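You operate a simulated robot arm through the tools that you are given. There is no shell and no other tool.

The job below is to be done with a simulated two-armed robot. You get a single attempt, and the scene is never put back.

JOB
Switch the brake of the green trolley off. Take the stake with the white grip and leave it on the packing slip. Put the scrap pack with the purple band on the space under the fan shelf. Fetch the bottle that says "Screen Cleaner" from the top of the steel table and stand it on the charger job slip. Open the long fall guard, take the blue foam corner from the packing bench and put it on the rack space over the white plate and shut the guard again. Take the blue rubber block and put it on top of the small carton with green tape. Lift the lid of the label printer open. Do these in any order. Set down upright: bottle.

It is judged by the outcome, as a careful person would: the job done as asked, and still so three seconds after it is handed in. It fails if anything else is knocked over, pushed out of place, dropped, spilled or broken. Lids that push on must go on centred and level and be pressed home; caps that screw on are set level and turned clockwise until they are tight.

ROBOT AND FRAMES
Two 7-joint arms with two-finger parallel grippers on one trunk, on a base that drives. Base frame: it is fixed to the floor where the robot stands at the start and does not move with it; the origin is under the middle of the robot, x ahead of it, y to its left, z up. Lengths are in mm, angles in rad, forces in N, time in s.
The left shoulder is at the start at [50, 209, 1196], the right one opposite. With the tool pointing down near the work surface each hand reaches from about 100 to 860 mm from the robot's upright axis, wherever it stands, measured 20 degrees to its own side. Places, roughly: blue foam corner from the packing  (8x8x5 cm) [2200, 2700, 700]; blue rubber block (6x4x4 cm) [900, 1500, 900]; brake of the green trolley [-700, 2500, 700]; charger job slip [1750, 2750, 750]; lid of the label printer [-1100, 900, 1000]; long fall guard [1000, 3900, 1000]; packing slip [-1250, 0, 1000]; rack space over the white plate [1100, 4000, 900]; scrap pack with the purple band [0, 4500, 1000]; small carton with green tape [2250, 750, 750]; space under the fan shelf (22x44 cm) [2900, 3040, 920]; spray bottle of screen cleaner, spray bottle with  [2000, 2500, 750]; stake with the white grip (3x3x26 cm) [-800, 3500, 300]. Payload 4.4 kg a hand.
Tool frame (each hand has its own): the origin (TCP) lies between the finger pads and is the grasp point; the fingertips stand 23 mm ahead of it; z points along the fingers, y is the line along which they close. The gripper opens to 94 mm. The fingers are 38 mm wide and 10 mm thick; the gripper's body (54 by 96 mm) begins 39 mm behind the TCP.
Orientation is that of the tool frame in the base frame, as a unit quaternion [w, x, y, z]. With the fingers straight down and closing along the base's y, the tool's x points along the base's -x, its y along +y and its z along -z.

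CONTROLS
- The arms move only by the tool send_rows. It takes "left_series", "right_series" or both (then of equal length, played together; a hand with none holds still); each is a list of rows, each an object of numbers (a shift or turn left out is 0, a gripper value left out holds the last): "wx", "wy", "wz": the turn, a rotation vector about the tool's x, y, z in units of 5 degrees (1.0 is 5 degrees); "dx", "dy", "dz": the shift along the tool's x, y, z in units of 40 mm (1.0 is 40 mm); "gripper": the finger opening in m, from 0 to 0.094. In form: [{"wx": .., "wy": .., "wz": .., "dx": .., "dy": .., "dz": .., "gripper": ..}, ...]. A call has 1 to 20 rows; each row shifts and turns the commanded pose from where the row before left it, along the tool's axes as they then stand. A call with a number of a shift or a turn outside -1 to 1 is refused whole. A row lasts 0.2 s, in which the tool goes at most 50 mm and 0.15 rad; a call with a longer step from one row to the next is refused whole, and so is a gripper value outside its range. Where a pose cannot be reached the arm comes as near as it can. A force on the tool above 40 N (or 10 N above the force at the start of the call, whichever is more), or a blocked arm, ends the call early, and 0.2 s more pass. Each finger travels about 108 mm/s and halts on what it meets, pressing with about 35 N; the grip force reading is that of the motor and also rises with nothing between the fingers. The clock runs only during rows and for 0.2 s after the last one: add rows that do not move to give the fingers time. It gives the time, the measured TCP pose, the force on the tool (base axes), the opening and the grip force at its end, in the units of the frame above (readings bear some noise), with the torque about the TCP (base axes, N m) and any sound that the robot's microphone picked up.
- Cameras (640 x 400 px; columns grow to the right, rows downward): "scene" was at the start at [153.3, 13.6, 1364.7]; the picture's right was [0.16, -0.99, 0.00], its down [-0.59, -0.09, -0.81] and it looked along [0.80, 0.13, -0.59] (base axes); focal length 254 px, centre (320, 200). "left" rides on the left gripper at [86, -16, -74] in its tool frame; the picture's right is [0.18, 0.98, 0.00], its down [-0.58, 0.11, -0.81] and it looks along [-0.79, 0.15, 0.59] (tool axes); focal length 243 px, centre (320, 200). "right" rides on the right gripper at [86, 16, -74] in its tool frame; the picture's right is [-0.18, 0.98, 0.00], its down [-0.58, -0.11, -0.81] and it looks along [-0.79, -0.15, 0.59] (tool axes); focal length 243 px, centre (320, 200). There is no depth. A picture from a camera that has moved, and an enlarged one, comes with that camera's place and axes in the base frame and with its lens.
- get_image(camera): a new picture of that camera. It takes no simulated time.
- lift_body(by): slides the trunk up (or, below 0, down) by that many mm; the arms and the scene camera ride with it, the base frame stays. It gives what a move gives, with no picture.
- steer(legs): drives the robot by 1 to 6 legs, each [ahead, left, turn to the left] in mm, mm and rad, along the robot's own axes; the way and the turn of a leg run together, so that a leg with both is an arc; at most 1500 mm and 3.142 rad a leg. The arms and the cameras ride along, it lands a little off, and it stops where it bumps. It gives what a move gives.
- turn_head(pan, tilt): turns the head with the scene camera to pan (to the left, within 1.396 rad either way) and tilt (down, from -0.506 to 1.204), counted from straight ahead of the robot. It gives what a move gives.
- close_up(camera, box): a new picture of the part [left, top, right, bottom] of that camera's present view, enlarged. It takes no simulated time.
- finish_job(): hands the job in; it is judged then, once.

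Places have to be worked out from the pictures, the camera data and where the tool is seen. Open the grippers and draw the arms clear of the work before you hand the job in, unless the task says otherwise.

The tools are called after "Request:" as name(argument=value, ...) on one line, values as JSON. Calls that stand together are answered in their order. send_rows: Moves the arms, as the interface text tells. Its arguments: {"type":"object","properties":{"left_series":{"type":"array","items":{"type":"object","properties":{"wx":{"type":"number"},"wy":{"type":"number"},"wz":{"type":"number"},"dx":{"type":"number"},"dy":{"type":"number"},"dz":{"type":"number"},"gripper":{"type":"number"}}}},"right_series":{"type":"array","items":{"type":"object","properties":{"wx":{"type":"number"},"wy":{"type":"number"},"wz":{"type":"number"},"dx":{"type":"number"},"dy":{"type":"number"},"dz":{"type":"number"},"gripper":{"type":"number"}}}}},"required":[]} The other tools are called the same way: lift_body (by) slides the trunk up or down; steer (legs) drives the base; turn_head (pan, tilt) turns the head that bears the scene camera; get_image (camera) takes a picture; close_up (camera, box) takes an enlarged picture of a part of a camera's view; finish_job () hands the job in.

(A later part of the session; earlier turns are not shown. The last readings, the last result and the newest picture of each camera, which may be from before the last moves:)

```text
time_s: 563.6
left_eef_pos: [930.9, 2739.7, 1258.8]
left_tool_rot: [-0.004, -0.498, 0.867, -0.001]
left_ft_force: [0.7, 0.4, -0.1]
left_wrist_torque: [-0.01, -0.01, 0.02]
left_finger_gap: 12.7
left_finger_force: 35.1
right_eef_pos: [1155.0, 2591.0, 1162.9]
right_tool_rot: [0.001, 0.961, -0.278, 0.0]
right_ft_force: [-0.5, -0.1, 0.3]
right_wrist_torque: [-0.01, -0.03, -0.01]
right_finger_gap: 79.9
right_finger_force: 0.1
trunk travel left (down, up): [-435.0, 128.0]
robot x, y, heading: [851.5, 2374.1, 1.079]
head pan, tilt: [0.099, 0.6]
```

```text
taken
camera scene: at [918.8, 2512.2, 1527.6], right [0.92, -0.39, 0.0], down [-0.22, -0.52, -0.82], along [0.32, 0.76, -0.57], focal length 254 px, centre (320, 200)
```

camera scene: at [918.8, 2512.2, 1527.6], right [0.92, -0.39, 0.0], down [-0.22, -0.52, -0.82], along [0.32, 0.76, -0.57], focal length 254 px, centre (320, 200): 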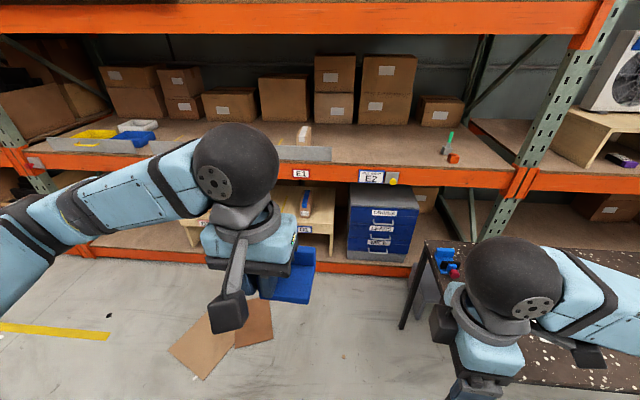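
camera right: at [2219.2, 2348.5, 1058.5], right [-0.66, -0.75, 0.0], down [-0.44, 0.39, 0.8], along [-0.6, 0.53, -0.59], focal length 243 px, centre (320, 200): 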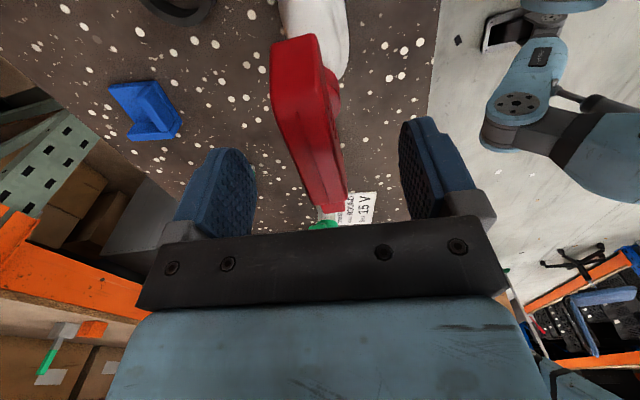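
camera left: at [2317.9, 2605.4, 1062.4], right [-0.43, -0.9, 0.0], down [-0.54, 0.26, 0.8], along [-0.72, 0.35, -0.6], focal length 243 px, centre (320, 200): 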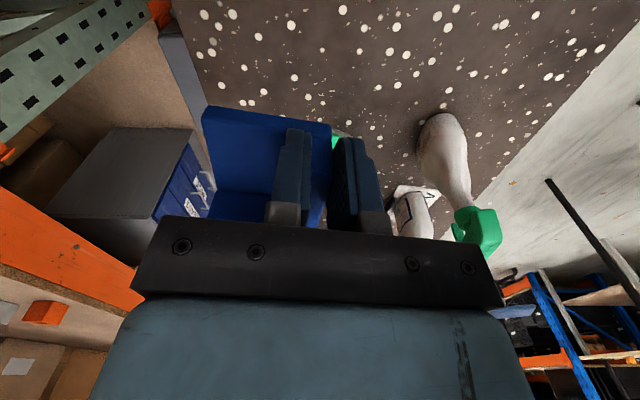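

Request:
steer(legs=[[0, -25, 0.014], [860, 0, 0]])

Request:
turn_head(pan=0.35, tilt=0.7)

Request:
get_image(camera="scene")

```text
time_s: 568.7
left_eef_pos: [1347.9, 3509.0, 1258.6]
left_tool_rot: [-0.004, -0.506, 0.862, -0.001]
left_ft_force: [0.2, 0.5, 0.1]
left_wrist_torque: [-0.02, -0.01, -0.01]
left_finger_gap: 12.8
left_finger_force: 34.8
right_eef_pos: [1576.4, 3364.2, 1163.0]
right_tool_rot: [0.001, 0.964, -0.266, 0.0]
right_ft_force: [0.6, 0.3, 0.4]
right_wrist_torque: [0.03, 0.01, 0.01]
right_finger_gap: 80.2
right_finger_force: 0.1
trunk travel left (down, up): [-435.0, 128.0]
robot x, y, heading: [1278.4, 3137.4, 1.095]
head pan, tilt: [0.099, 0.6]
```

```text
time_s: 569.5
left_eef_pos: [1347.5, 3507.7, 1257.5]
left_tool_rot: [-0.005, -0.506, 0.863, -0.001]
left_ft_force: [0.0, 0.1, -0.6]
left_wrist_torque: [0.0, 0.0, 0.0]
left_finger_gap: 12.7
left_finger_force: 35.0
right_eef_pos: [1574.0, 3363.6, 1163.7]
right_tool_rot: [0.001, 0.964, -0.267, 0.001]
right_ft_force: [0.3, 0.6, 0.6]
right_wrist_torque: [0.02, 0.01, 0.0]
right_finger_gap: 80.3
right_finger_force: 0.1
trunk travel left (down, up): [-435.0, 128.0]
robot x, y, heading: [1280.9, 3134.9, 1.099]
head pan, tilt: [0.351, 0.7]
```

```text
taken
camera scene: at [1319.5, 3282.4, 1519.1], right [0.99, -0.12, 0.0], down [-0.08, -0.64, -0.77], along [0.1, 0.76, -0.64], focal length 254 px, centre (320, 200)
```

scene: 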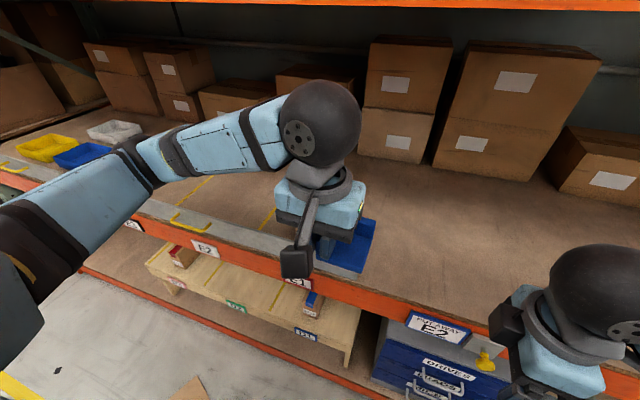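

I move the left hand aside to see the guard and the E2 space.

Request:
send_rows(left_series=[{"dy": 1}, {"dy": 1}, {"dy": 1}, {"dy": 1}, {"dx": 1}, {}])

Request:
turn_head(pan=0.25, tilt=0.65)

Request:
get_image(camera="scene")

```text
time_s: 570.9
left_eef_pos: [1191.5, 3557.8, 1259.2]
left_tool_rot: [-0.005, -0.506, 0.862, -0.002]
left_ft_force: [-0.4, -0.3, 0.6]
left_wrist_torque: [-0.01, 0.01, 0.01]
left_finger_gap: 12.7
left_finger_force: 35.3
left hand out of reach, approached as far as the arm can: row 5
right_eef_pos: [1574.9, 3364.6, 1163.0]
right_tool_rot: [0.002, 0.963, -0.268, 0.0]
right_ft_force: [-0.4, 0.4, 0.4]
right_wrist_torque: [0.0, -0.01, 0.01]
right_finger_gap: 80.0
right_finger_force: 0.0
trunk travel left (down, up): [-435.0, 128.0]
robot x, y, heading: [1280.1, 3134.0, 1.095]
head pan, tilt: [0.351, 0.7]
```

```text
time_s: 571.6
left_eef_pos: [1191.2, 3558.0, 1259.0]
left_tool_rot: [-0.005, -0.506, 0.862, -0.002]
left_ft_force: [0.2, 0.0, 0.0]
left_wrist_torque: [-0.02, -0.01, 0.03]
left_finger_gap: 12.5
left_finger_force: 35.2
right_eef_pos: [1576.3, 3365.0, 1163.7]
right_tool_rot: [0.001, 0.964, -0.267, 0.0]
right_ft_force: [0.6, 0.4, 0.9]
right_wrist_torque: [0.01, 0.03, 0.01]
right_finger_gap: 80.1
right_finger_force: 0.1
trunk travel left (down, up): [-435.0, 128.0]
robot x, y, heading: [1278.3, 3139.1, 1.095]
head pan, tilt: [0.25, 0.649]
```

```text
taken
camera scene: at [1328.0, 3282.6, 1523.4], right [0.97, -0.22, 0.0], down [-0.13, -0.59, -0.8], along [0.18, 0.78, -0.6], focal length 254 px, centre (320, 200)
```

scene: 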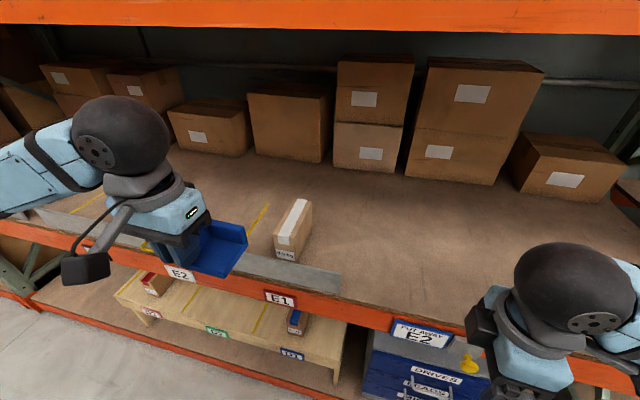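

E2's space lies between the yellow lines at lat -1061…-715 (centre ≈ -888). I use the right hand, fingers closed, behind the long guard's right end to swing it open.

Request:
send_rows(right_series=[{"dx": -0.78, "dy": -0.6, "gripper": 0}, {"dx": -0.78, "dy": -0.6}, {"dx": -0.78, "dy": -0.6}, {"dx": -0.78, "dy": -0.6}, {"dx": -0.78, "dy": -0.6}, {"dx": -0.78, "dy": -0.6}, {"dx": -0.78, "dy": -0.6}, {"dx": -0.78, "dy": -0.6}, {"dx": -0.78, "dy": -0.6}, {}])

Request:
turn_head(pan=0.1, tilt=0.75)

Request:
get_image(camera="scene")

Request:
get_image(camera="right")

```text
time_s: 573.8
left_eef_pos: [1191.5, 3557.6, 1258.8]
left_tool_rot: [-0.004, -0.506, 0.862, -0.002]
left_ft_force: [0.4, 0.0, -0.7]
left_wrist_torque: [0.05, 0.03, -0.02]
left_finger_gap: 12.7
left_finger_force: 35.1
right_eef_pos: [1444.9, 3692.3, 1163.6]
right_tool_rot: [0.0, 0.964, -0.268, 0.001]
right_ft_force: [0.5, -0.1, -0.3]
right_wrist_torque: [0.02, 0.03, -0.01]
right_finger_gap: 0.0
right_finger_force: 34.9
trunk travel left (down, up): [-435.0, 128.0]
robot x, y, heading: [1275.6, 3135.4, 1.098]
head pan, tilt: [0.25, 0.649]
```

```text
time_s: 574.5
left_eef_pos: [1190.4, 3558.9, 1259.5]
left_tool_rot: [-0.004, -0.506, 0.863, -0.002]
left_ft_force: [0.0, -0.2, 0.6]
left_wrist_torque: [0.0, -0.01, 0.05]
left_finger_gap: 12.7
left_finger_force: 34.9
right_eef_pos: [1443.1, 3693.4, 1162.4]
right_tool_rot: [0.001, 0.964, -0.267, 0.0]
right_ft_force: [1.1, 0.1, 0.1]
right_wrist_torque: [-0.01, 0.0, -0.02]
right_finger_gap: 0.1
right_finger_force: 34.8
trunk travel left (down, up): [-435.0, 128.0]
robot x, y, heading: [1275.3, 3135.2, 1.095]
head pan, tilt: [0.099, 0.75]
```

```text
taken
camera scene: at [1339.3, 3275.2, 1514.8], right [0.93, -0.37, 0.0], down [-0.25, -0.63, -0.73], along [0.27, 0.68, -0.68], focal length 254 px, centre (320, 200)
```

scene: 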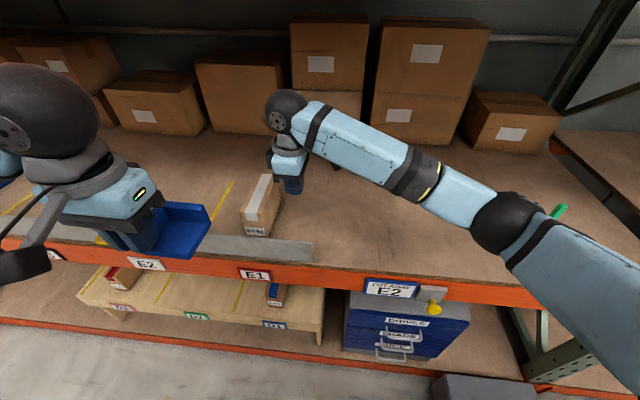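

```text
taken
camera right: at [1508.1, 3636.4, 1237.4], right [-0.66, -0.75, 0.0], down [-0.44, 0.39, 0.8], along [-0.6, 0.53, -0.59], focal length 243 px, centre (320, 200)
```

right: 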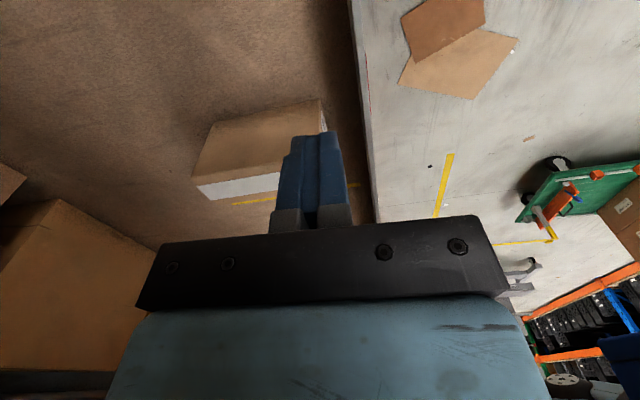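

The finger sits just behind the guard's top edge, clear of the small carton. I lower it and pull outward.

Request:
send_rows(right_series=[{"dz": 1}, {"dz": 1}, {"dz": 1}, {"dz": 1}, {"dz": 0.2}, {}])

Request:
send_rows(right_series=[{"dy": 0.3}, {"dy": 0.4}, {"dy": 0.4}, {"dy": 0.4}, {}])

Request:
get_image(camera="scene")

```text
time_s: 575.9
left_eef_pos: [1191.3, 3559.1, 1259.1]
left_tool_rot: [-0.004, -0.507, 0.862, -0.002]
left_ft_force: [0.3, -0.1, -0.8]
left_wrist_torque: [-0.03, -0.01, -0.02]
left_finger_gap: 13.2
left_finger_force: 35.0
right_eef_pos: [1447.6, 3693.4, 993.7]
right_tool_rot: [0.001, 0.964, -0.266, 0.001]
right_ft_force: [0.4, 0.5, -0.1]
right_wrist_torque: [0.01, -0.01, -0.02]
right_finger_gap: 0.0
right_finger_force: 34.6
trunk travel left (down, up): [-435.0, 128.0]
robot x, y, heading: [1278.3, 3139.5, 1.095]
head pan, tilt: [0.099, 0.75]
```

```text
time_s: 577.1
left_eef_pos: [1191.8, 3558.4, 1260.3]
left_tool_rot: [-0.004, -0.505, 0.863, -0.002]
left_ft_force: [0.7, -0.9, -0.3]
left_wrist_torque: [-0.02, 0.03, 0.02]
left_finger_gap: 13.0
left_finger_force: 35.4
right_eef_pos: [1415.1, 3642.2, 993.5]
right_tool_rot: [0.001, 0.964, -0.267, 0.0]
right_ft_force: [-0.2, -0.4, 0.2]
right_wrist_torque: [-0.04, 0.01, 0.04]
right_finger_gap: 0.3
right_finger_force: 35.2
trunk travel left (down, up): [-435.0, 128.0]
robot x, y, heading: [1280.7, 3135.3, 1.096]
head pan, tilt: [0.099, 0.75]
```

```text
taken
camera scene: at [1339.5, 3275.4, 1514.7], right [0.93, -0.37, 0.0], down [-0.25, -0.63, -0.73], along [0.27, 0.68, -0.68], focal length 254 px, centre (320, 200)
```

scene: 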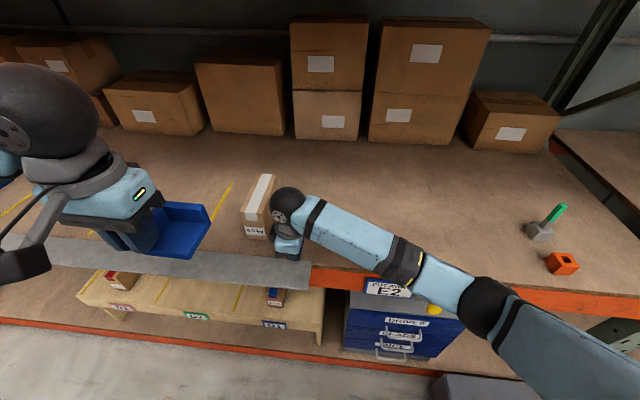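

The long guard is open (lying outward). I lift the right hand away, move the robot 100 mm nearer, and bring the foam over the E2 space.

Request:
send_rows(right_series=[{"dz": -1}, {"dz": -1}, {"dz": -1}, {"dz": -1}, {"dy": 1}, {"dy": 1}, {"dy": 1}, {"dy": 1}, {"dx": 1}, {"dx": 1}, {"dx": 1}, {}])

Request:
steer(legs=[[95, 0, 0]])

Request:
turn_head(pan=0.5, tilt=0.7)

Request:
get_image(camera="scene")

```text
time_s: 579.7
left_eef_pos: [1191.3, 3559.5, 1258.4]
left_tool_rot: [-0.003, -0.506, 0.862, -0.002]
left_ft_force: [-0.4, -0.6, -0.1]
left_wrist_torque: [-0.03, 0.02, 0.03]
left_finger_gap: 12.9
left_finger_force: 34.8
right_eef_pos: [1432.2, 3443.9, 1155.0]
right_tool_rot: [0.001, 0.964, -0.266, 0.002]
right_ft_force: [0.0, -0.4, -0.1]
right_wrist_torque: [0.01, 0.01, -0.02]
right_finger_gap: 0.0
right_finger_force: 35.3
trunk travel left (down, up): [-435.0, 128.0]
robot x, y, heading: [1282.0, 3139.7, 1.096]
head pan, tilt: [0.099, 0.75]
```

```text
time_s: 580.8
left_eef_pos: [1234.9, 3643.0, 1259.0]
left_tool_rot: [-0.005, -0.505, 0.863, -0.001]
left_ft_force: [0.8, 0.7, -0.7]
left_wrist_torque: [-0.02, 0.01, -0.02]
left_finger_gap: 12.6
left_finger_force: 34.4
right_eef_pos: [1478.1, 3527.9, 1154.7]
right_tool_rot: [0.001, 0.964, -0.267, 0.0]
right_ft_force: [0.0, -0.9, 0.3]
right_wrist_torque: [0.01, -0.01, 0.01]
right_finger_gap: 0.2
right_finger_force: 35.0
trunk travel left (down, up): [-435.0, 128.0]
robot x, y, heading: [1324.3, 3228.4, 1.093]
head pan, tilt: [0.099, 0.75]
```

```text
time_s: 581.7
left_eef_pos: [1237.2, 3644.4, 1259.2]
left_tool_rot: [-0.004, -0.506, 0.863, -0.001]
left_ft_force: [0.6, -0.5, 0.5]
left_wrist_torque: [0.0, 0.01, 0.05]
left_finger_gap: 13.0
left_finger_force: 35.1
right_eef_pos: [1476.7, 3528.1, 1155.0]
right_tool_rot: [0.001, 0.964, -0.267, 0.0]
right_ft_force: [-0.1, 1.1, 0.3]
right_wrist_torque: [-0.01, -0.04, -0.01]
right_finger_gap: 0.0
right_finger_force: 34.7
trunk travel left (down, up): [-435.0, 128.0]
robot x, y, heading: [1320.9, 3225.5, 1.096]
head pan, tilt: [0.499, 0.7]
```

```text
taken
camera scene: at [1350.9, 3368.0, 1519.1], right [1.0, 0.02, 0.0], down [0.01, -0.64, -0.77], along [-0.02, 0.76, -0.64], focal length 254 px, centre (320, 200)
```

scene: 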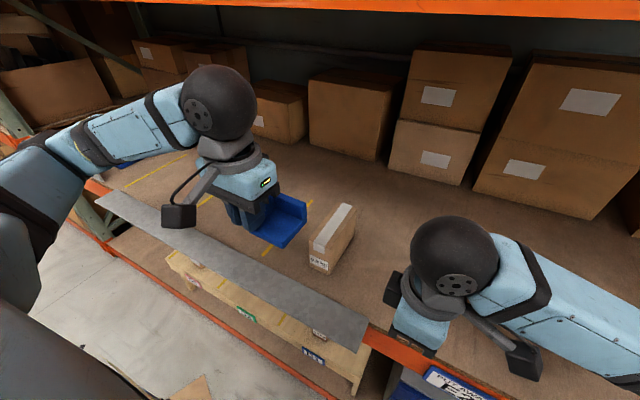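

The guard lies open. I lower the foam below the upper beam and move it over E2.

Request:
send_rows(left_series=[{"dz": 1}, {"dz": 1}, {"dz": 1}, {"dz": 1}, {"dx": -0.64, "dy": 0.93}, {"dx": -0.64, "dy": 0.93}, {"dx": -0.64, "dy": 0.93}, {"dx": -0.64, "dy": 0.93}, {"dx": -0.64, "dy": 0.93}, {"dx": -0.64, "dy": 0.93}, {"dx": -0.64, "dy": 0.93}, {"dx": -0.64, "dy": 0.93}, {"dx": -0.64, "dy": 0.93}, {}])

Request:
get_image(camera="scene")

Request:
get_image(camera="left")

```text
time_s: 584.7
left_eef_pos: [1056.7, 4010.5, 1099.0]
left_tool_rot: [-0.004, -0.505, 0.863, -0.002]
left_ft_force: [0.4, 0.1, 0.1]
left_wrist_torque: [-0.02, 0.02, -0.01]
left_finger_gap: 12.7
left_finger_force: 35.4
left hand out of reach, approached as far as the arm can: row 1
right_eef_pos: [1476.6, 3528.1, 1154.7]
right_tool_rot: [0.0, 0.964, -0.267, 0.001]
right_ft_force: [0.5, -0.5, -0.6]
right_wrist_torque: [0.03, 0.02, 0.03]
right_finger_gap: 0.0
right_finger_force: 34.0
trunk travel left (down, up): [-435.0, 128.0]
robot x, y, heading: [1323.9, 3226.6, 1.092]
head pan, tilt: [0.499, 0.7]
```

```text
taken
camera scene: at [1351.0, 3367.6, 1519.1], right [1.0, 0.02, 0.0], down [0.02, -0.64, -0.77], along [-0.02, 0.77, -0.64], focal length 254 px, centre (320, 200)
```

scene: 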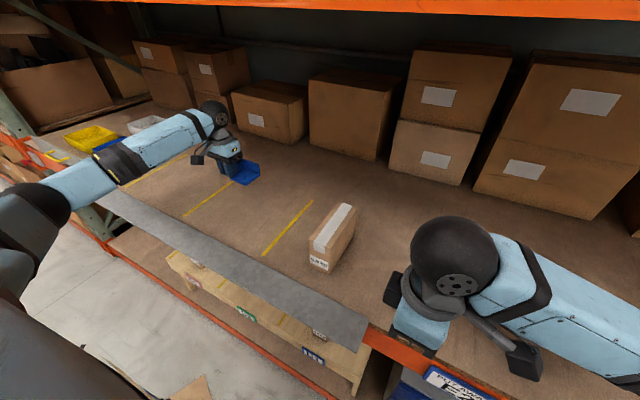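

```text
taken
camera left: at [1028.4, 3927.8, 1175.1], right [-0.95, 0.32, 0.0], down [0.19, 0.57, 0.8], along [0.25, 0.76, -0.6], focal length 243 px, centre (320, 200)
```

left: 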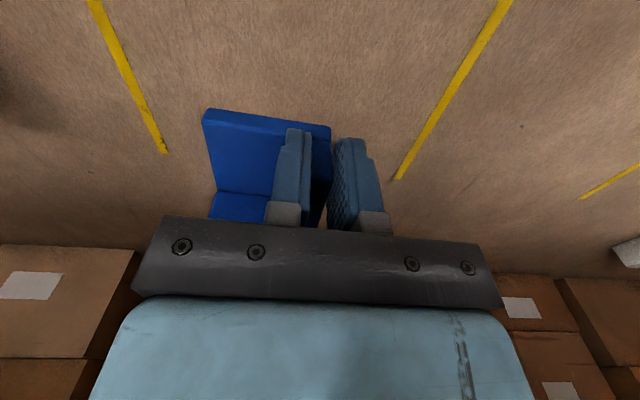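

The foam is centred between the E2 lines. I lower it onto the shelf.

Request:
send_rows(left_series=[{"dz": 1}, {"dz": 1}, {"dz": 1}, {"dz": 0.1}, {}])

Request:
send_rows(left_series=[{"dz": 0.1}, {"dz": 0.1}, {}])

```text
time_s: 585.9
left_eef_pos: [1055.7, 4012.9, 973.9]
left_tool_rot: [-0.004, -0.505, 0.863, -0.001]
left_ft_force: [0.4, -0.1, -0.7]
left_wrist_torque: [-0.04, 0.04, 0.02]
left_finger_gap: 12.8
left_finger_force: 34.6
right_eef_pos: [1478.3, 3527.5, 1155.7]
right_tool_rot: [0.001, 0.964, -0.268, 0.001]
right_ft_force: [0.0, 0.1, -0.3]
right_wrist_torque: [0.02, 0.01, 0.0]
right_finger_gap: 0.0
right_finger_force: 35.6
trunk travel left (down, up): [-435.0, 128.0]
robot x, y, heading: [1323.9, 3223.2, 1.095]
head pan, tilt: [0.499, 0.7]
```

```text
time_s: 586.7
left_eef_pos: [1056.9, 4011.9, 967.0]
left_tool_rot: [-0.004, -0.505, 0.863, -0.001]
left_ft_force: [-0.6, 0.2, -0.3]
left_wrist_torque: [0.03, -0.03, 0.01]
left_finger_gap: 12.8
left_finger_force: 35.5
right_eef_pos: [1477.1, 3528.4, 1155.5]
right_tool_rot: [0.002, 0.964, -0.267, 0.0]
right_ft_force: [0.2, -0.3, -0.4]
right_wrist_torque: [0.02, -0.01, 0.01]
right_finger_gap: 0.0
right_finger_force: 34.6
trunk travel left (down, up): [-435.0, 128.0]
robot x, y, heading: [1323.3, 3228.1, 1.095]
head pan, tilt: [0.499, 0.7]
```

Request:
send_rows(left_series=[{"dz": 0.06}, {"dz": 0.06}, {}])

Request:
get_image(camera="left")

```text
time_s: 587.5
left_eef_pos: [1057.5, 4011.3, 964.3]
left_tool_rot: [-0.001, -0.506, 0.863, 0.0]
left_ft_force: [-4.1, 5.1, 17.5]
left_wrist_torque: [0.28, -0.22, 0.15]
left_finger_gap: 12.6
left_finger_force: 35.2
right_eef_pos: [1476.9, 3526.4, 1154.9]
right_tool_rot: [0.0, 0.964, -0.267, 0.001]
right_ft_force: [-0.4, -0.3, 0.6]
right_wrist_torque: [-0.05, -0.01, 0.02]
right_finger_gap: 0.0
right_finger_force: 34.8
trunk travel left (down, up): [-435.0, 128.0]
robot x, y, heading: [1322.7, 3224.6, 1.094]
head pan, tilt: [0.499, 0.7]
```

```text
taken
camera left: at [1028.3, 3927.7, 1040.2], right [-0.95, 0.32, 0.0], down [0.19, 0.56, 0.8], along [0.25, 0.76, -0.59], focal length 243 px, centre (320, 200)
```

left: 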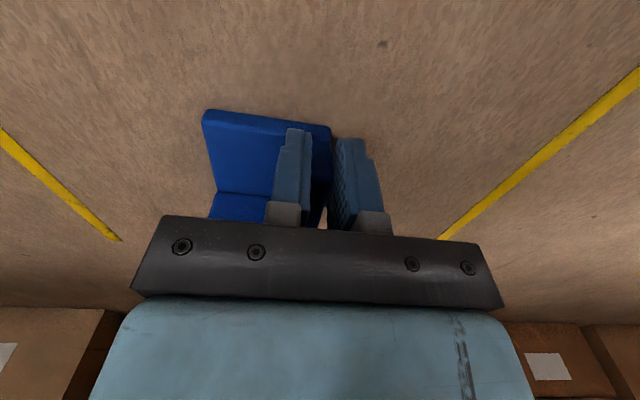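

Foam down on the shelf between the lines. Release and rise.

Request:
send_rows(left_series=[{"gripper": 0.045}, {}, {}, {"dz": -0.5}, {"dz": -1}, {"dz": -1}, {"dz": -1}, {"dx": 0.7, "dy": -0.9}, {"dx": 0.7, "dy": -0.9}, {"dx": 0.7, "dy": -0.9}, {"dx": 0.7, "dy": -0.9}, {"dx": 0.7, "dy": -0.9}, {"dx": 0.7, "dy": -0.9}, {}])

Request:
get_image(camera="scene")

```text
time_s: 590.5
left_eef_pos: [1166.0, 3757.6, 1100.7]
left_tool_rot: [-0.004, -0.506, 0.863, -0.001]
left_ft_force: [-0.6, 0.4, 0.2]
left_wrist_torque: [-0.03, 0.0, 0.01]
left_finger_gap: 45.0
left_finger_force: 0.0
right_eef_pos: [1477.8, 3529.5, 1154.8]
right_tool_rot: [0.001, 0.964, -0.267, 0.001]
right_ft_force: [0.0, 0.8, 0.1]
right_wrist_torque: [-0.04, 0.0, 0.02]
right_finger_gap: 0.0
right_finger_force: 35.0
trunk travel left (down, up): [-435.0, 128.0]
robot x, y, heading: [1323.6, 3223.6, 1.098]
head pan, tilt: [0.499, 0.7]
```

```text
taken
camera scene: at [1350.8, 3369.1, 1519.0], right [1.0, 0.02, 0.0], down [0.02, -0.64, -0.76], along [-0.02, 0.76, -0.64], focal length 254 px, centre (320, 200)
```

scene: 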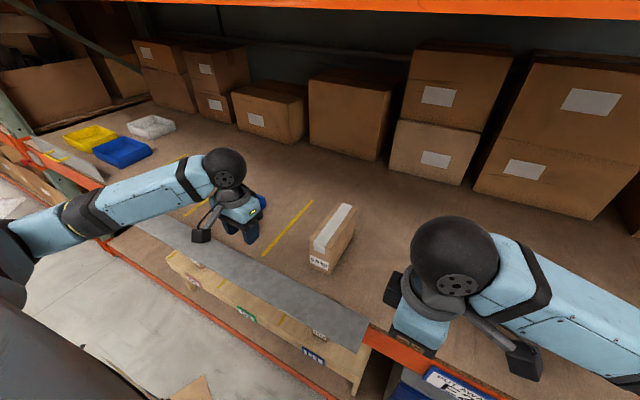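

Foam is in place. Now I back the robot off to have room and prepare the left hand (tilted 50°) to swing the long guard shut.

Request:
send_rows(left_series=[{"dz": -1}, {"dz": -1}, {"dx": 1}, {"dx": 1}, {"dx": 1}, {"gripper": 0}, {}, {}])

Request:
steer(legs=[[-370, 0, 0]])

Request:
send_rows(left_series=[{"dx": -1}, {"dx": -1}, {"dx": -1}, {"dx": -1}, {"wy": -1}, {"wy": -1}, {"wy": -1}, {"wy": -1}, {"wy": -1}, {"wy": -1}, {"wy": -1}, {"wy": -1}, {"wy": -1}, {"wy": -1}, {}])

Request:
get_image(camera="scene")

```text
time_s: 592.3
left_eef_pos: [1110.2, 3689.8, 1182.0]
left_tool_rot: [-0.004, -0.505, 0.863, -0.002]
left_ft_force: [0.0, -0.2, 0.7]
left_wrist_torque: [-0.03, 0.0, 0.0]
left_finger_gap: 0.0
left_finger_force: 34.3
left hand out of reach, approached as far as the arm can: row 5
right_eef_pos: [1478.2, 3528.0, 1154.7]
right_tool_rot: [0.002, 0.964, -0.267, 0.0]
right_ft_force: [0.6, 0.6, -1.1]
right_wrist_torque: [0.03, -0.01, 0.0]
right_finger_gap: 0.0
right_finger_force: 35.4
trunk travel left (down, up): [-435.0, 128.0]
robot x, y, heading: [1325.7, 3223.0, 1.094]
head pan, tilt: [0.499, 0.7]
```

```text
time_s: 594.6
left_eef_pos: [941.5, 3361.5, 1181.6]
left_tool_rot: [-0.005, -0.504, 0.864, -0.003]
left_ft_force: [0.0, 0.0, 0.0]
left_wrist_torque: [-0.02, -0.01, 0.02]
left_finger_gap: 0.3
left_finger_force: 35.3
right_eef_pos: [1307.7, 3198.3, 1155.1]
right_tool_rot: [0.001, 0.963, -0.268, 0.001]
right_ft_force: [-0.3, 0.4, -0.1]
right_wrist_torque: [0.01, -0.02, 0.02]
right_finger_gap: 0.0
right_finger_force: 34.9
trunk travel left (down, up): [-435.0, 128.0]
robot x, y, heading: [1149.2, 2894.9, 1.091]
head pan, tilt: [0.499, 0.7]
```

```text
time_s: 597.9
left_eef_pos: [1018.8, 3499.5, 1181.8]
left_tool_rot: [0.361, -0.458, 0.785, 0.211]
left_ft_force: [-0.8, -0.2, 0.6]
left_wrist_torque: [0.01, -0.03, 0.01]
left_finger_gap: 0.2
left_finger_force: 35.2
right_eef_pos: [1308.3, 3198.2, 1154.9]
right_tool_rot: [0.001, 0.963, -0.268, 0.0]
right_ft_force: [0.3, -0.5, -1.2]
right_wrist_torque: [-0.01, -0.01, 0.01]
right_finger_gap: 0.0
right_finger_force: 35.5
trunk travel left (down, up): [-435.0, 128.0]
robot x, y, heading: [1151.6, 2892.9, 1.092]
head pan, tilt: [0.499, 0.7]
```

```text
taken
camera scene: at [1181.2, 3038.9, 1519.0], right [1.0, 0.02, 0.0], down [0.01, -0.64, -0.76], along [-0.02, 0.76, -0.64], focal length 254 px, centre (320, 200)
```

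scene: 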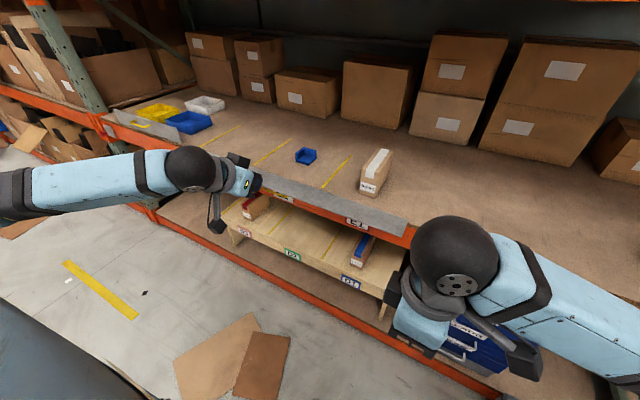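

Request:
send_rows(left_series=[{"dy": -0.9}, {"dy": -0.9}, {"dy": -0.9}, {"dy": -0.9}, {"dx": -0.673, "dz": 0.785}, {"dx": -0.673, "dz": 0.785}, {"dx": -0.673, "dz": 0.785}, {"dx": 0.725, "dz": 0.622}, {"dx": 0.725, "dz": 0.622}, {"dx": 0.725, "dz": 0.622}, {"dx": 0.725, "dz": 0.622}, {"dx": 0.725, "dz": 0.622}, {"dx": 0.725, "dz": 0.622}, {"dx": 0.725, "dz": 0.622}, {"dx": 0.725, "dz": 0.622}, {}])

Request:
get_image(camera="left")

Request:
get_image(camera="scene")

```text
time_s: 601.2
left_eef_pos: [1206.7, 3537.6, 872.8]
left_tool_rot: [0.36, -0.459, 0.784, 0.211]
left_ft_force: [0.0, 0.6, -0.9]
left_wrist_torque: [0.03, 0.0, -0.02]
left_finger_gap: 0.3
left_finger_force: 34.7
right_eef_pos: [1308.6, 3198.2, 1156.0]
right_tool_rot: [0.0, 0.963, -0.268, 0.001]
right_ft_force: [0.3, -0.6, 0.0]
right_wrist_torque: [-0.02, 0.0, -0.02]
right_finger_gap: 0.0
right_finger_force: 34.5
trunk travel left (down, up): [-435.0, 128.0]
robot x, y, heading: [1152.3, 2894.4, 1.094]
head pan, tilt: [0.499, 0.7]
```

```text
taken
camera left: at [1163.8, 3431.0, 856.3], right [-0.92, 0.38, -0.14], down [-0.21, -0.15, 0.97], along [0.34, 0.91, 0.22], focal length 243 px, centre (320, 200)
```

left: 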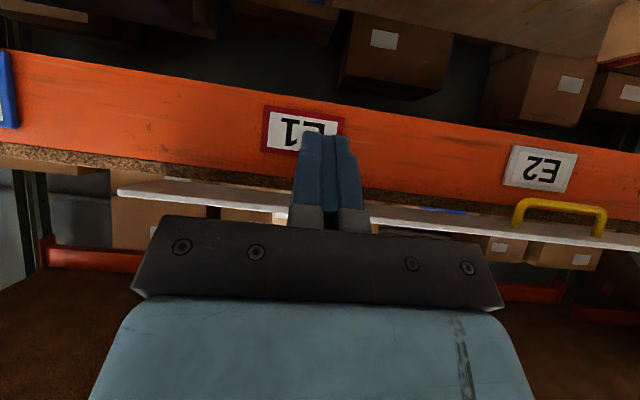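

```text
taken
camera scene: at [1180.9, 3038.6, 1519.1], right [1.0, 0.02, 0.0], down [0.01, -0.64, -0.77], along [-0.02, 0.76, -0.64], focal length 254 px, centre (320, 200)
```

scene: 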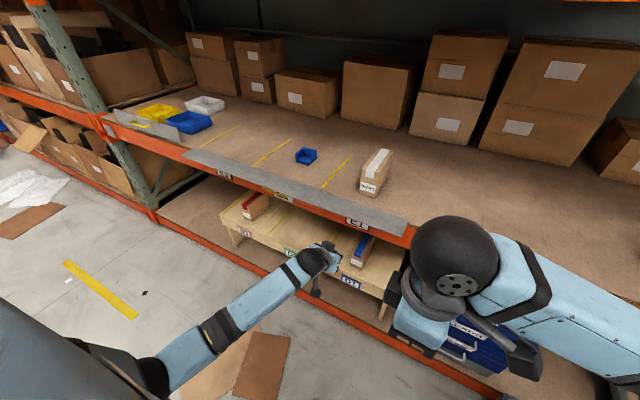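

Request:
send_rows(left_series=[{"dx": -0.56, "dz": 0.653}, {"dx": -0.56, "dz": 0.653}, {"dx": -0.56, "dz": 0.653}, {"dx": -0.56, "dz": 0.653}, {}])

Request:
send_rows(left_series=[{"dx": -0.285, "dz": -0.245}, {"dx": -0.33, "dz": -0.19}, {"dx": -0.38, "dz": -0.13}, {"dx": -0.41, "dz": -0.02}, {}])

Request:
get_image(camera="scene")

```text
time_s: 602.5
left_eef_pos: [1271.0, 3657.8, 874.8]
left_tool_rot: [0.362, -0.458, 0.784, 0.211]
left_ft_force: [0.1, -0.4, -0.4]
left_wrist_torque: [0.0, -0.01, 0.07]
left_finger_gap: 0.0
left_finger_force: 35.3
right_eef_pos: [1307.1, 3198.7, 1155.7]
right_tool_rot: [0.0, 0.963, -0.268, 0.001]
right_ft_force: [-0.3, -0.5, -0.3]
right_wrist_torque: [-0.01, -0.04, 0.03]
right_finger_gap: 0.0
right_finger_force: 35.1
trunk travel left (down, up): [-435.0, 128.0]
robot x, y, heading: [1153.4, 2893.8, 1.088]
head pan, tilt: [0.499, 0.7]
```

```text
time_s: 603.6
left_eef_pos: [1282.7, 3674.7, 932.8]
left_tool_rot: [0.361, -0.458, 0.785, 0.211]
left_ft_force: [-0.9, -0.2, -1.6]
left_wrist_torque: [0.03, -0.09, 0.02]
left_finger_gap: 0.0
left_finger_force: 34.5
right_eef_pos: [1308.1, 3197.7, 1155.8]
right_tool_rot: [0.0, 0.963, -0.269, 0.0]
right_ft_force: [0.2, 0.0, -0.3]
right_wrist_torque: [0.05, 0.03, 0.0]
right_finger_gap: 0.0
right_finger_force: 35.8
trunk travel left (down, up): [-435.0, 128.0]
robot x, y, heading: [1156.0, 2894.4, 1.091]
head pan, tilt: [0.499, 0.7]
```

```text
taken
camera scene: at [1180.8, 3038.8, 1519.0], right [1.0, 0.02, 0.0], down [0.01, -0.64, -0.76], along [-0.02, 0.76, -0.64], focal length 254 px, centre (320, 200)
```

scene: 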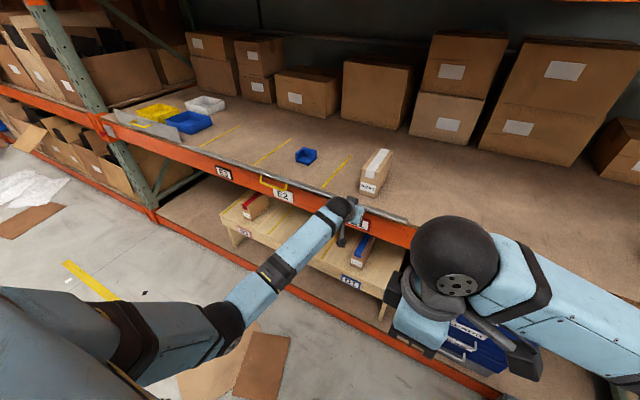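

The guard is rising. Continue gently to upright.

Request:
send_rows(left_series=[{"dx": -0.418, "dz": 0.103}, {"dx": -0.277, "dz": 0.092}, {"dx": -0.138, "dz": 0.046}, {"dx": -0.07, "dz": 0.06}, {}])

Request:
get_image(camera="scene")

```text
time_s: 604.6
left_eef_pos: [1294.6, 3696.1, 950.2]
left_tool_rot: [0.357, -0.459, 0.786, 0.21]
left_ft_force: [-9.3, -13.7, 5.5]
left_wrist_torque: [0.15, -0.11, 0.06]
left_finger_gap: 0.1
left_finger_force: 35.2
right_eef_pos: [1306.8, 3195.9, 1156.3]
right_tool_rot: [-0.001, 0.963, -0.268, 0.001]
right_ft_force: [-0.1, -0.2, -0.4]
right_wrist_torque: [-0.02, 0.0, 0.01]
right_finger_gap: 0.1
right_finger_force: 34.6
trunk travel left (down, up): [-435.0, 128.0]
robot x, y, heading: [1153.9, 2890.6, 1.09]
head pan, tilt: [0.499, 0.7]
stopped in row 4 (left hand): the force on the tool passed its limit at 44 N (the readings are from after the stop); the commanded pose is now the measured one
```

```text
taken
camera scene: at [1179.4, 3035.0, 1519.7], right [1.0, 0.02, 0.0], down [0.02, -0.64, -0.77], along [-0.02, 0.77, -0.64], focal length 254 px, centre (320, 200)
```

scene: 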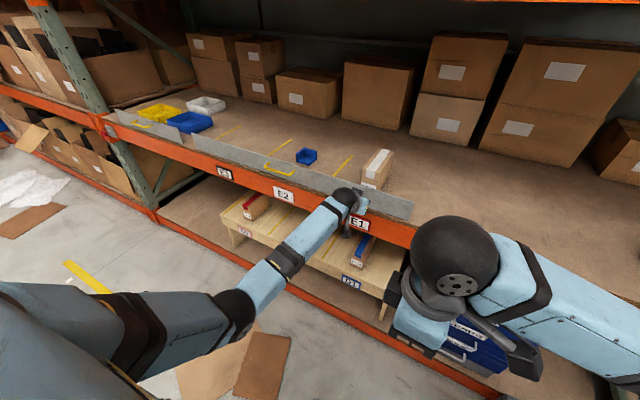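

The long guard stands shut, pressed at its stop. I withdraw and verify.

Request:
send_rows(left_series=[{"dx": 0.25, "dz": -0.3}, {"dx": 0.6, "dz": -0.7}, {"dx": 0.6, "dz": -0.7}, {"dx": 0.6, "dz": -0.7}, {"dx": 0.6, "dz": -0.7}, {"dx": 0.6, "dz": -0.7}, {"wy": 1}, {"wy": 1}, {"wy": 1}, {"wy": 1}, {"wy": 1}, {"wy": 1}, {"wy": 1}, {"wy": 1}, {"wy": 1}, {"wy": 1}, {"dz": -1}, {"dz": -1}, {"dz": -1}])

Request:
close_up(camera="scene", box=[90, 80, 450, 260])

```text
time_s: 608.6
left_eef_pos: [1198.9, 3525.2, 1070.0]
left_tool_rot: [-0.01, -0.504, 0.863, -0.005]
left_ft_force: [-0.1, 0.3, 0.8]
left_wrist_torque: [-0.04, 0.03, -0.02]
left_finger_gap: 0.0
left_finger_force: 34.6
right_eef_pos: [1307.9, 3195.3, 1154.9]
right_tool_rot: [0.001, 0.963, -0.268, 0.001]
right_ft_force: [-0.4, -0.5, 0.0]
right_wrist_torque: [0.04, -0.01, -0.01]
right_finger_gap: 0.0
right_finger_force: 35.3
trunk travel left (down, up): [-435.0, 128.0]
robot x, y, heading: [1150.7, 2893.9, 1.091]
head pan, tilt: [0.499, 0.7]
```

```text
1.78 times, centred on (270, 170) of scene
camera zoom: at [1180.5, 3038.0, 1518.9], right [1.0, 0.02, 0.0], down [0.01, -0.64, -0.77], along [-0.02, 0.76, -0.64], focal length 451 px, centre (409, 253)
```

zoom: 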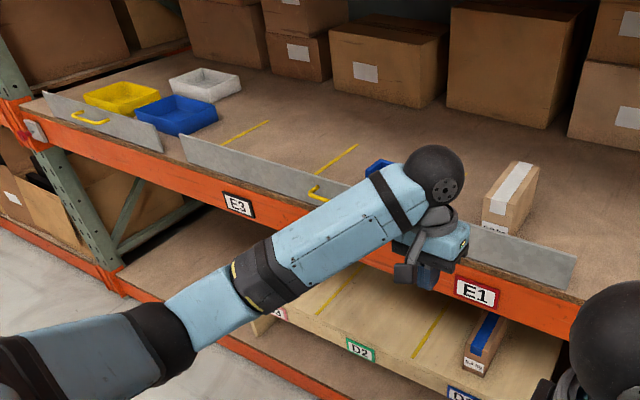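

Both guards are shut and the foam is in E2. Last item: the blue rubber block. I drive back into the open, turn around and face the dark table.

Request:
send_rows(left_series=[{"dx": 1, "gripper": 0.09}, {"dx": 1}, {"dx": 1}, {"dz": -1}, {"dz": -1}, {}], right_series=[{"wz": 1, "gripper": 0.09}, {"wz": 1}, {"wz": 1}, {"wz": 1}, {"wz": 1}, {"wz": 1}])

Request:
steer(legs=[[-650, 0, 0], [0, -250, 0]])

Request:
lift_body(by=100)

Request:
steer(legs=[[0, 0, 1.571], [0, 0, 1.571]])

Request:
turn_head(pan=0.0, tilt=0.6)

Request:
get_image(camera="scene")

```text
time_s: 610.0
left_eef_pos: [1141.4, 3422.5, 1150.7]
left_tool_rot: [-0.009, -0.504, 0.864, -0.005]
left_ft_force: [-0.9, 0.2, 0.7]
left_wrist_torque: [0.02, -0.06, -0.02]
left_finger_gap: 89.7
left_finger_force: 0.0
right_eef_pos: [1306.8, 3197.6, 1155.0]
right_tool_rot: [0.001, 0.861, -0.509, 0.002]
right_ft_force: [0.4, -0.1, -0.3]
right_wrist_torque: [0.03, 0.02, 0.01]
right_finger_gap: 90.0
right_finger_force: 0.1
trunk travel left (down, up): [-435.0, 128.0]
robot x, y, heading: [1150.1, 2894.0, 1.092]
head pan, tilt: [0.499, 0.7]
```

```text
time_s: 616.0
left_eef_pos: [1061.5, 2728.0, 1151.8]
left_tool_rot: [-0.009, -0.498, 0.867, -0.005]
left_ft_force: [-0.9, -0.9, 0.9]
left_wrist_torque: [0.03, 0.0, 0.01]
left_finger_gap: 90.0
left_finger_force: 0.1
right_eef_pos: [1223.4, 2501.2, 1154.9]
right_tool_rot: [0.001, 0.857, -0.515, 0.001]
right_ft_force: [1.0, -0.1, 0.2]
right_wrist_torque: [-0.01, -0.01, 0.0]
right_finger_gap: 90.1
right_finger_force: 0.1
trunk travel left (down, up): [-435.0, 128.0]
robot x, y, heading: [1062.3, 2202.4, 1.078]
head pan, tilt: [0.499, 0.7]
```

```text
time_s: 617.3
left_eef_pos: [1061.5, 2729.7, 1249.7]
left_tool_rot: [-0.01, -0.497, 0.867, -0.006]
left_ft_force: [-0.6, -0.6, 0.5]
left_wrist_torque: [0.04, 0.01, -0.01]
left_finger_gap: 90.0
left_finger_force: 0.0
right_eef_pos: [1223.4, 2503.0, 1255.7]
right_tool_rot: [0.001, 0.857, -0.515, 0.002]
right_ft_force: [-0.2, 1.3, -0.5]
right_wrist_torque: [0.0, -0.02, -0.01]
right_finger_gap: 89.7
right_finger_force: 0.0
trunk travel left (down, up): [-535.0, 28.0]
robot x, y, heading: [1064.5, 2200.3, 1.076]
head pan, tilt: [0.499, 0.7]
```

```text
time_s: 625.5
left_eef_pos: [1092.7, 1670.9, 1252.1]
left_tool_rot: [-0.004, 0.855, 0.519, 0.01]
left_ft_force: [0.5, 0.8, 0.3]
left_wrist_torque: [0.01, -0.01, 0.03]
left_finger_gap: 90.1
left_finger_force: 0.0
right_eef_pos: [917.9, 1889.6, 1255.2]
right_tool_rot: [-0.001, 0.493, 0.87, -0.001]
right_ft_force: [0.0, 0.4, -0.1]
right_wrist_torque: [0.03, 0.03, 0.02]
right_finger_gap: 89.8
right_finger_force: 0.0
trunk travel left (down, up): [-535.0, 28.0]
robot x, y, heading: [1062.6, 2202.2, -2.014]
head pan, tilt: [0.499, 0.7]
```

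```text
time_s: 626.4
left_eef_pos: [1091.7, 1671.7, 1249.5]
left_tool_rot: [-0.005, 0.855, 0.519, 0.009]
left_ft_force: [0.4, 0.4, 0.6]
left_wrist_torque: [-0.01, 0.04, -0.01]
left_finger_gap: 90.1
left_finger_force: 0.0
right_eef_pos: [918.8, 1889.7, 1254.7]
right_tool_rot: [-0.002, 0.493, 0.87, 0.0]
right_ft_force: [-1.2, 0.3, -0.4]
right_wrist_torque: [0.01, 0.01, -0.02]
right_finger_gap: 90.2
right_finger_force: 0.1
trunk travel left (down, up): [-535.0, 28.0]
robot x, y, heading: [1061.1, 2203.1, -2.013]
head pan, tilt: [0.0, 0.6]
```

```text
taken
camera scene: at [996.5, 2059.0, 1627.6], right [-0.9, 0.43, 0.0], down [0.24, 0.51, -0.82], along [-0.35, -0.75, -0.57], focal length 254 px, centre (320, 200)
```

scene: 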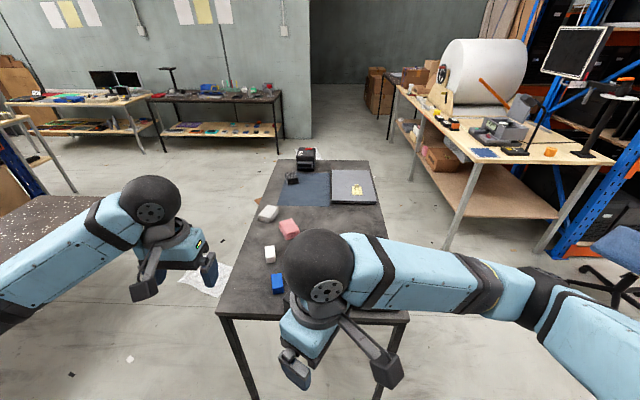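

I can see the blue block on the dark table; zoom.

Request:
close_up(camera="scene", box=[210, 190, 370, 330])

```text
2.86 times, centred on (290, 260) of scene
camera zoom: at [996.5, 2059.0, 1627.6], right [-0.9, 0.43, 0.0], down [0.24, 0.51, -0.82], along [-0.35, -0.75, -0.57], focal length 724 px, centre (406, 29)
```

zoom: 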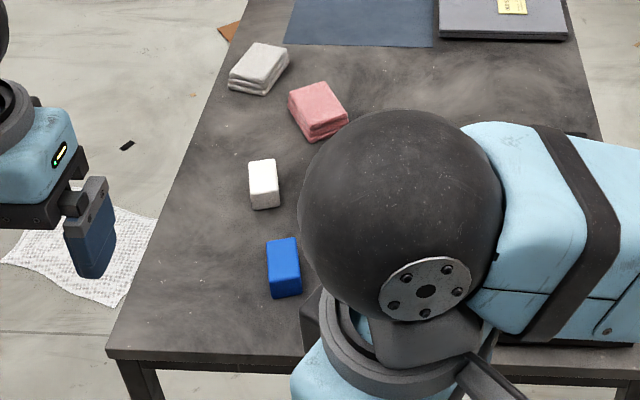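

The block's top is centred near (889, 1478), long side 77° from x. I edge nearer and bring the left hand over it, turned to match.

Request:
steer(legs=[[100, 0, -0.036]])

Request:
send_rows(left_series=[{"dx": -0.9, "dy": -0.45}, {"dx": -0.9, "dy": -0.45}, {"dx": -0.9, "dy": -0.45}, {"dx": -0.9, "dy": -0.45}, {"wz": -0.83}, {"wz": -0.83}, {"wz": -0.83}, {}])

Request:
lift_body(by=-230)

Request:
get_image(camera="left")

Request:
get_image(camera="scene")

```text
time_s: 627.5
left_eef_pos: [1030.9, 1581.7, 1250.4]
left_tool_rot: [-0.006, 0.863, 0.504, 0.01]
left_ft_force: [0.1, 0.2, 0.6]
left_wrist_torque: [0.0, 0.0, 0.0]
left_finger_gap: 89.9
left_finger_force: 0.0
right_eef_pos: [864.9, 1807.0, 1255.9]
right_tool_rot: [-0.001, 0.508, 0.862, 0.001]
right_ft_force: [-0.2, -0.5, 0.6]
right_wrist_torque: [-0.01, -0.01, 0.02]
right_finger_gap: 90.1
right_finger_force: 0.1
trunk travel left (down, up): [-535.0, 28.0]
robot x, y, heading: [1019.4, 2109.2, -2.046]
head pan, tilt: [0.0, 0.6]
```

```text
time_s: 629.3
left_eef_pos: [898.6, 1492.1, 1247.8]
left_tool_rot: [-0.005, 0.803, 0.596, 0.01]
left_ft_force: [0.4, 1.2, 0.0]
left_wrist_torque: [-0.02, -0.02, 0.0]
left_finger_gap: 90.4
left_finger_force: 0.1
right_eef_pos: [864.5, 1806.5, 1255.5]
right_tool_rot: [-0.001, 0.508, 0.861, 0.001]
right_ft_force: [0.0, -0.1, 0.6]
right_wrist_torque: [0.03, 0.0, 0.03]
right_finger_gap: 90.1
right_finger_force: 0.0
trunk travel left (down, up): [-535.0, 28.0]
robot x, y, heading: [1019.0, 2109.7, -2.048]
head pan, tilt: [0.0, 0.6]
```

```text
time_s: 631.8
left_eef_pos: [896.1, 1492.5, 1017.5]
left_tool_rot: [-0.004, 0.803, 0.595, 0.01]
left_ft_force: [-0.4, 1.3, -0.3]
left_wrist_torque: [0.02, 0.0, 0.01]
left_finger_gap: 89.7
left_finger_force: 0.0
right_eef_pos: [863.9, 1807.3, 1024.7]
right_tool_rot: [0.0, 0.508, 0.862, 0.0]
right_ft_force: [-0.6, -0.2, -0.2]
right_wrist_torque: [0.0, 0.01, 0.0]
right_finger_gap: 90.2
right_finger_force: 0.0
trunk travel left (down, up): [-305.0, 258.0]
robot x, y, heading: [1020.7, 2107.9, -2.047]
head pan, tilt: [0.0, 0.6]
```

```text
taken
camera left: at [904.6, 1577.6, 1095.2], right [0.99, -0.11, 0.01], down [-0.07, -0.6, 0.8], along [-0.08, -0.79, -0.61], focal length 243 px, centre (320, 200)
```

left: 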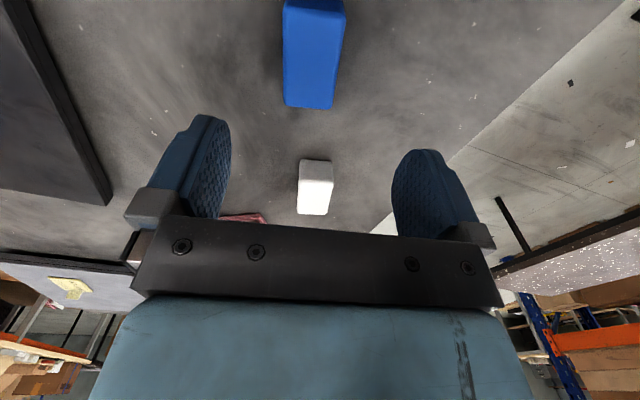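

```text
taken
camera scene: at [947.8, 1972.6, 1397.7], right [-0.89, 0.46, 0.0], down [0.26, 0.5, -0.83], along [-0.38, -0.73, -0.56], focal length 254 px, centre (320, 200)
```

scene: 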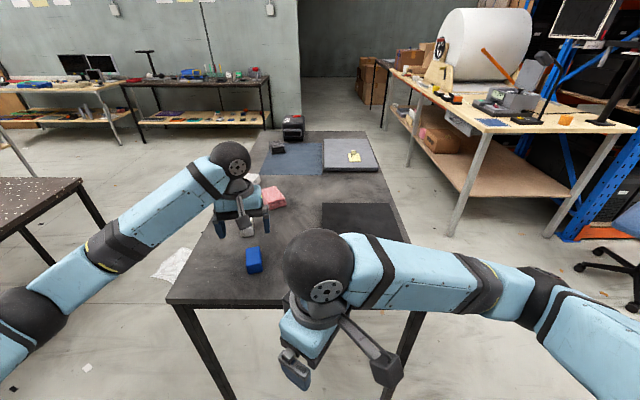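

Request:
close_up(camera="left", box=[240, 0, 400, 130])

Request:
close_up(camera="scene", box=[190, 150, 330, 290])

```text
3.08 times, centred on (320, 65) of left
camera zoom: at [904.6, 1577.6, 1095.2], right [0.99, -0.11, 0.01], down [-0.07, -0.6, 0.8], along [-0.08, -0.79, -0.61], focal length 746 px, centre (320, 615)
```

zoom: 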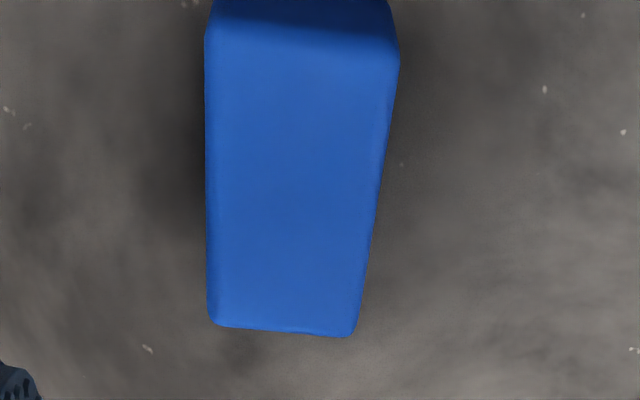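

```text
2.86 times, centred on (260, 220) of scene
camera zoom: at [947.8, 1972.6, 1397.7], right [-0.89, 0.46, 0.0], down [0.26, 0.5, -0.83], along [-0.38, -0.73, -0.56], focal length 724 px, centre (491, 143)
```

zoom: 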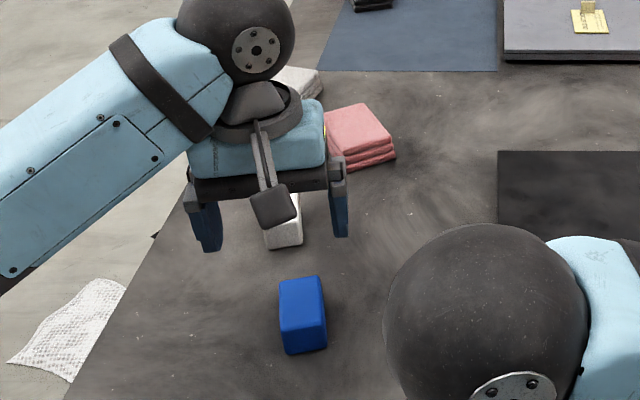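

Combining views, the block's top is at z≈925 (table ≈885), centre (890, 1502). I fine-align and descend.

Request:
send_rows(left_series=[{"wz": -0.96, "dx": 0.18, "dy": -0.21, "gripper": 0.07}, {"dz": 0.9}, {"dz": 0.9}, {}])

Request:
get_image(camera="left")

```text
time_s: 632.8
left_eef_pos: [893.1, 1501.9, 946.9]
left_tool_rot: [-0.003, 0.778, 0.628, 0.01]
left_ft_force: [-0.2, 0.4, 0.8]
left_wrist_torque: [-0.02, 0.02, 0.02]
left_finger_gap: 69.9
left_finger_force: 0.1
right_eef_pos: [864.2, 1806.7, 1024.6]
right_tool_rot: [-0.001, 0.508, 0.861, 0.001]
right_ft_force: [-0.7, 0.3, 0.3]
right_wrist_torque: [-0.03, 0.0, -0.03]
right_finger_gap: 89.9
right_finger_force: 0.0
trunk travel left (down, up): [-305.0, 258.0]
robot x, y, heading: [1019.0, 2110.8, -2.049]
head pan, tilt: [0.0, 0.6]
```

```text
taken
camera left: at [892.1, 1587.5, 1023.6], right [1.0, -0.03, 0.01], down [-0.02, -0.61, 0.8], along [-0.02, -0.8, -0.61], focal length 243 px, centre (320, 200)
```

left: 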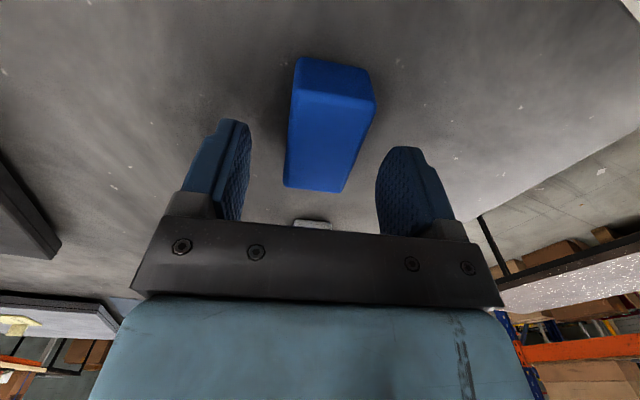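

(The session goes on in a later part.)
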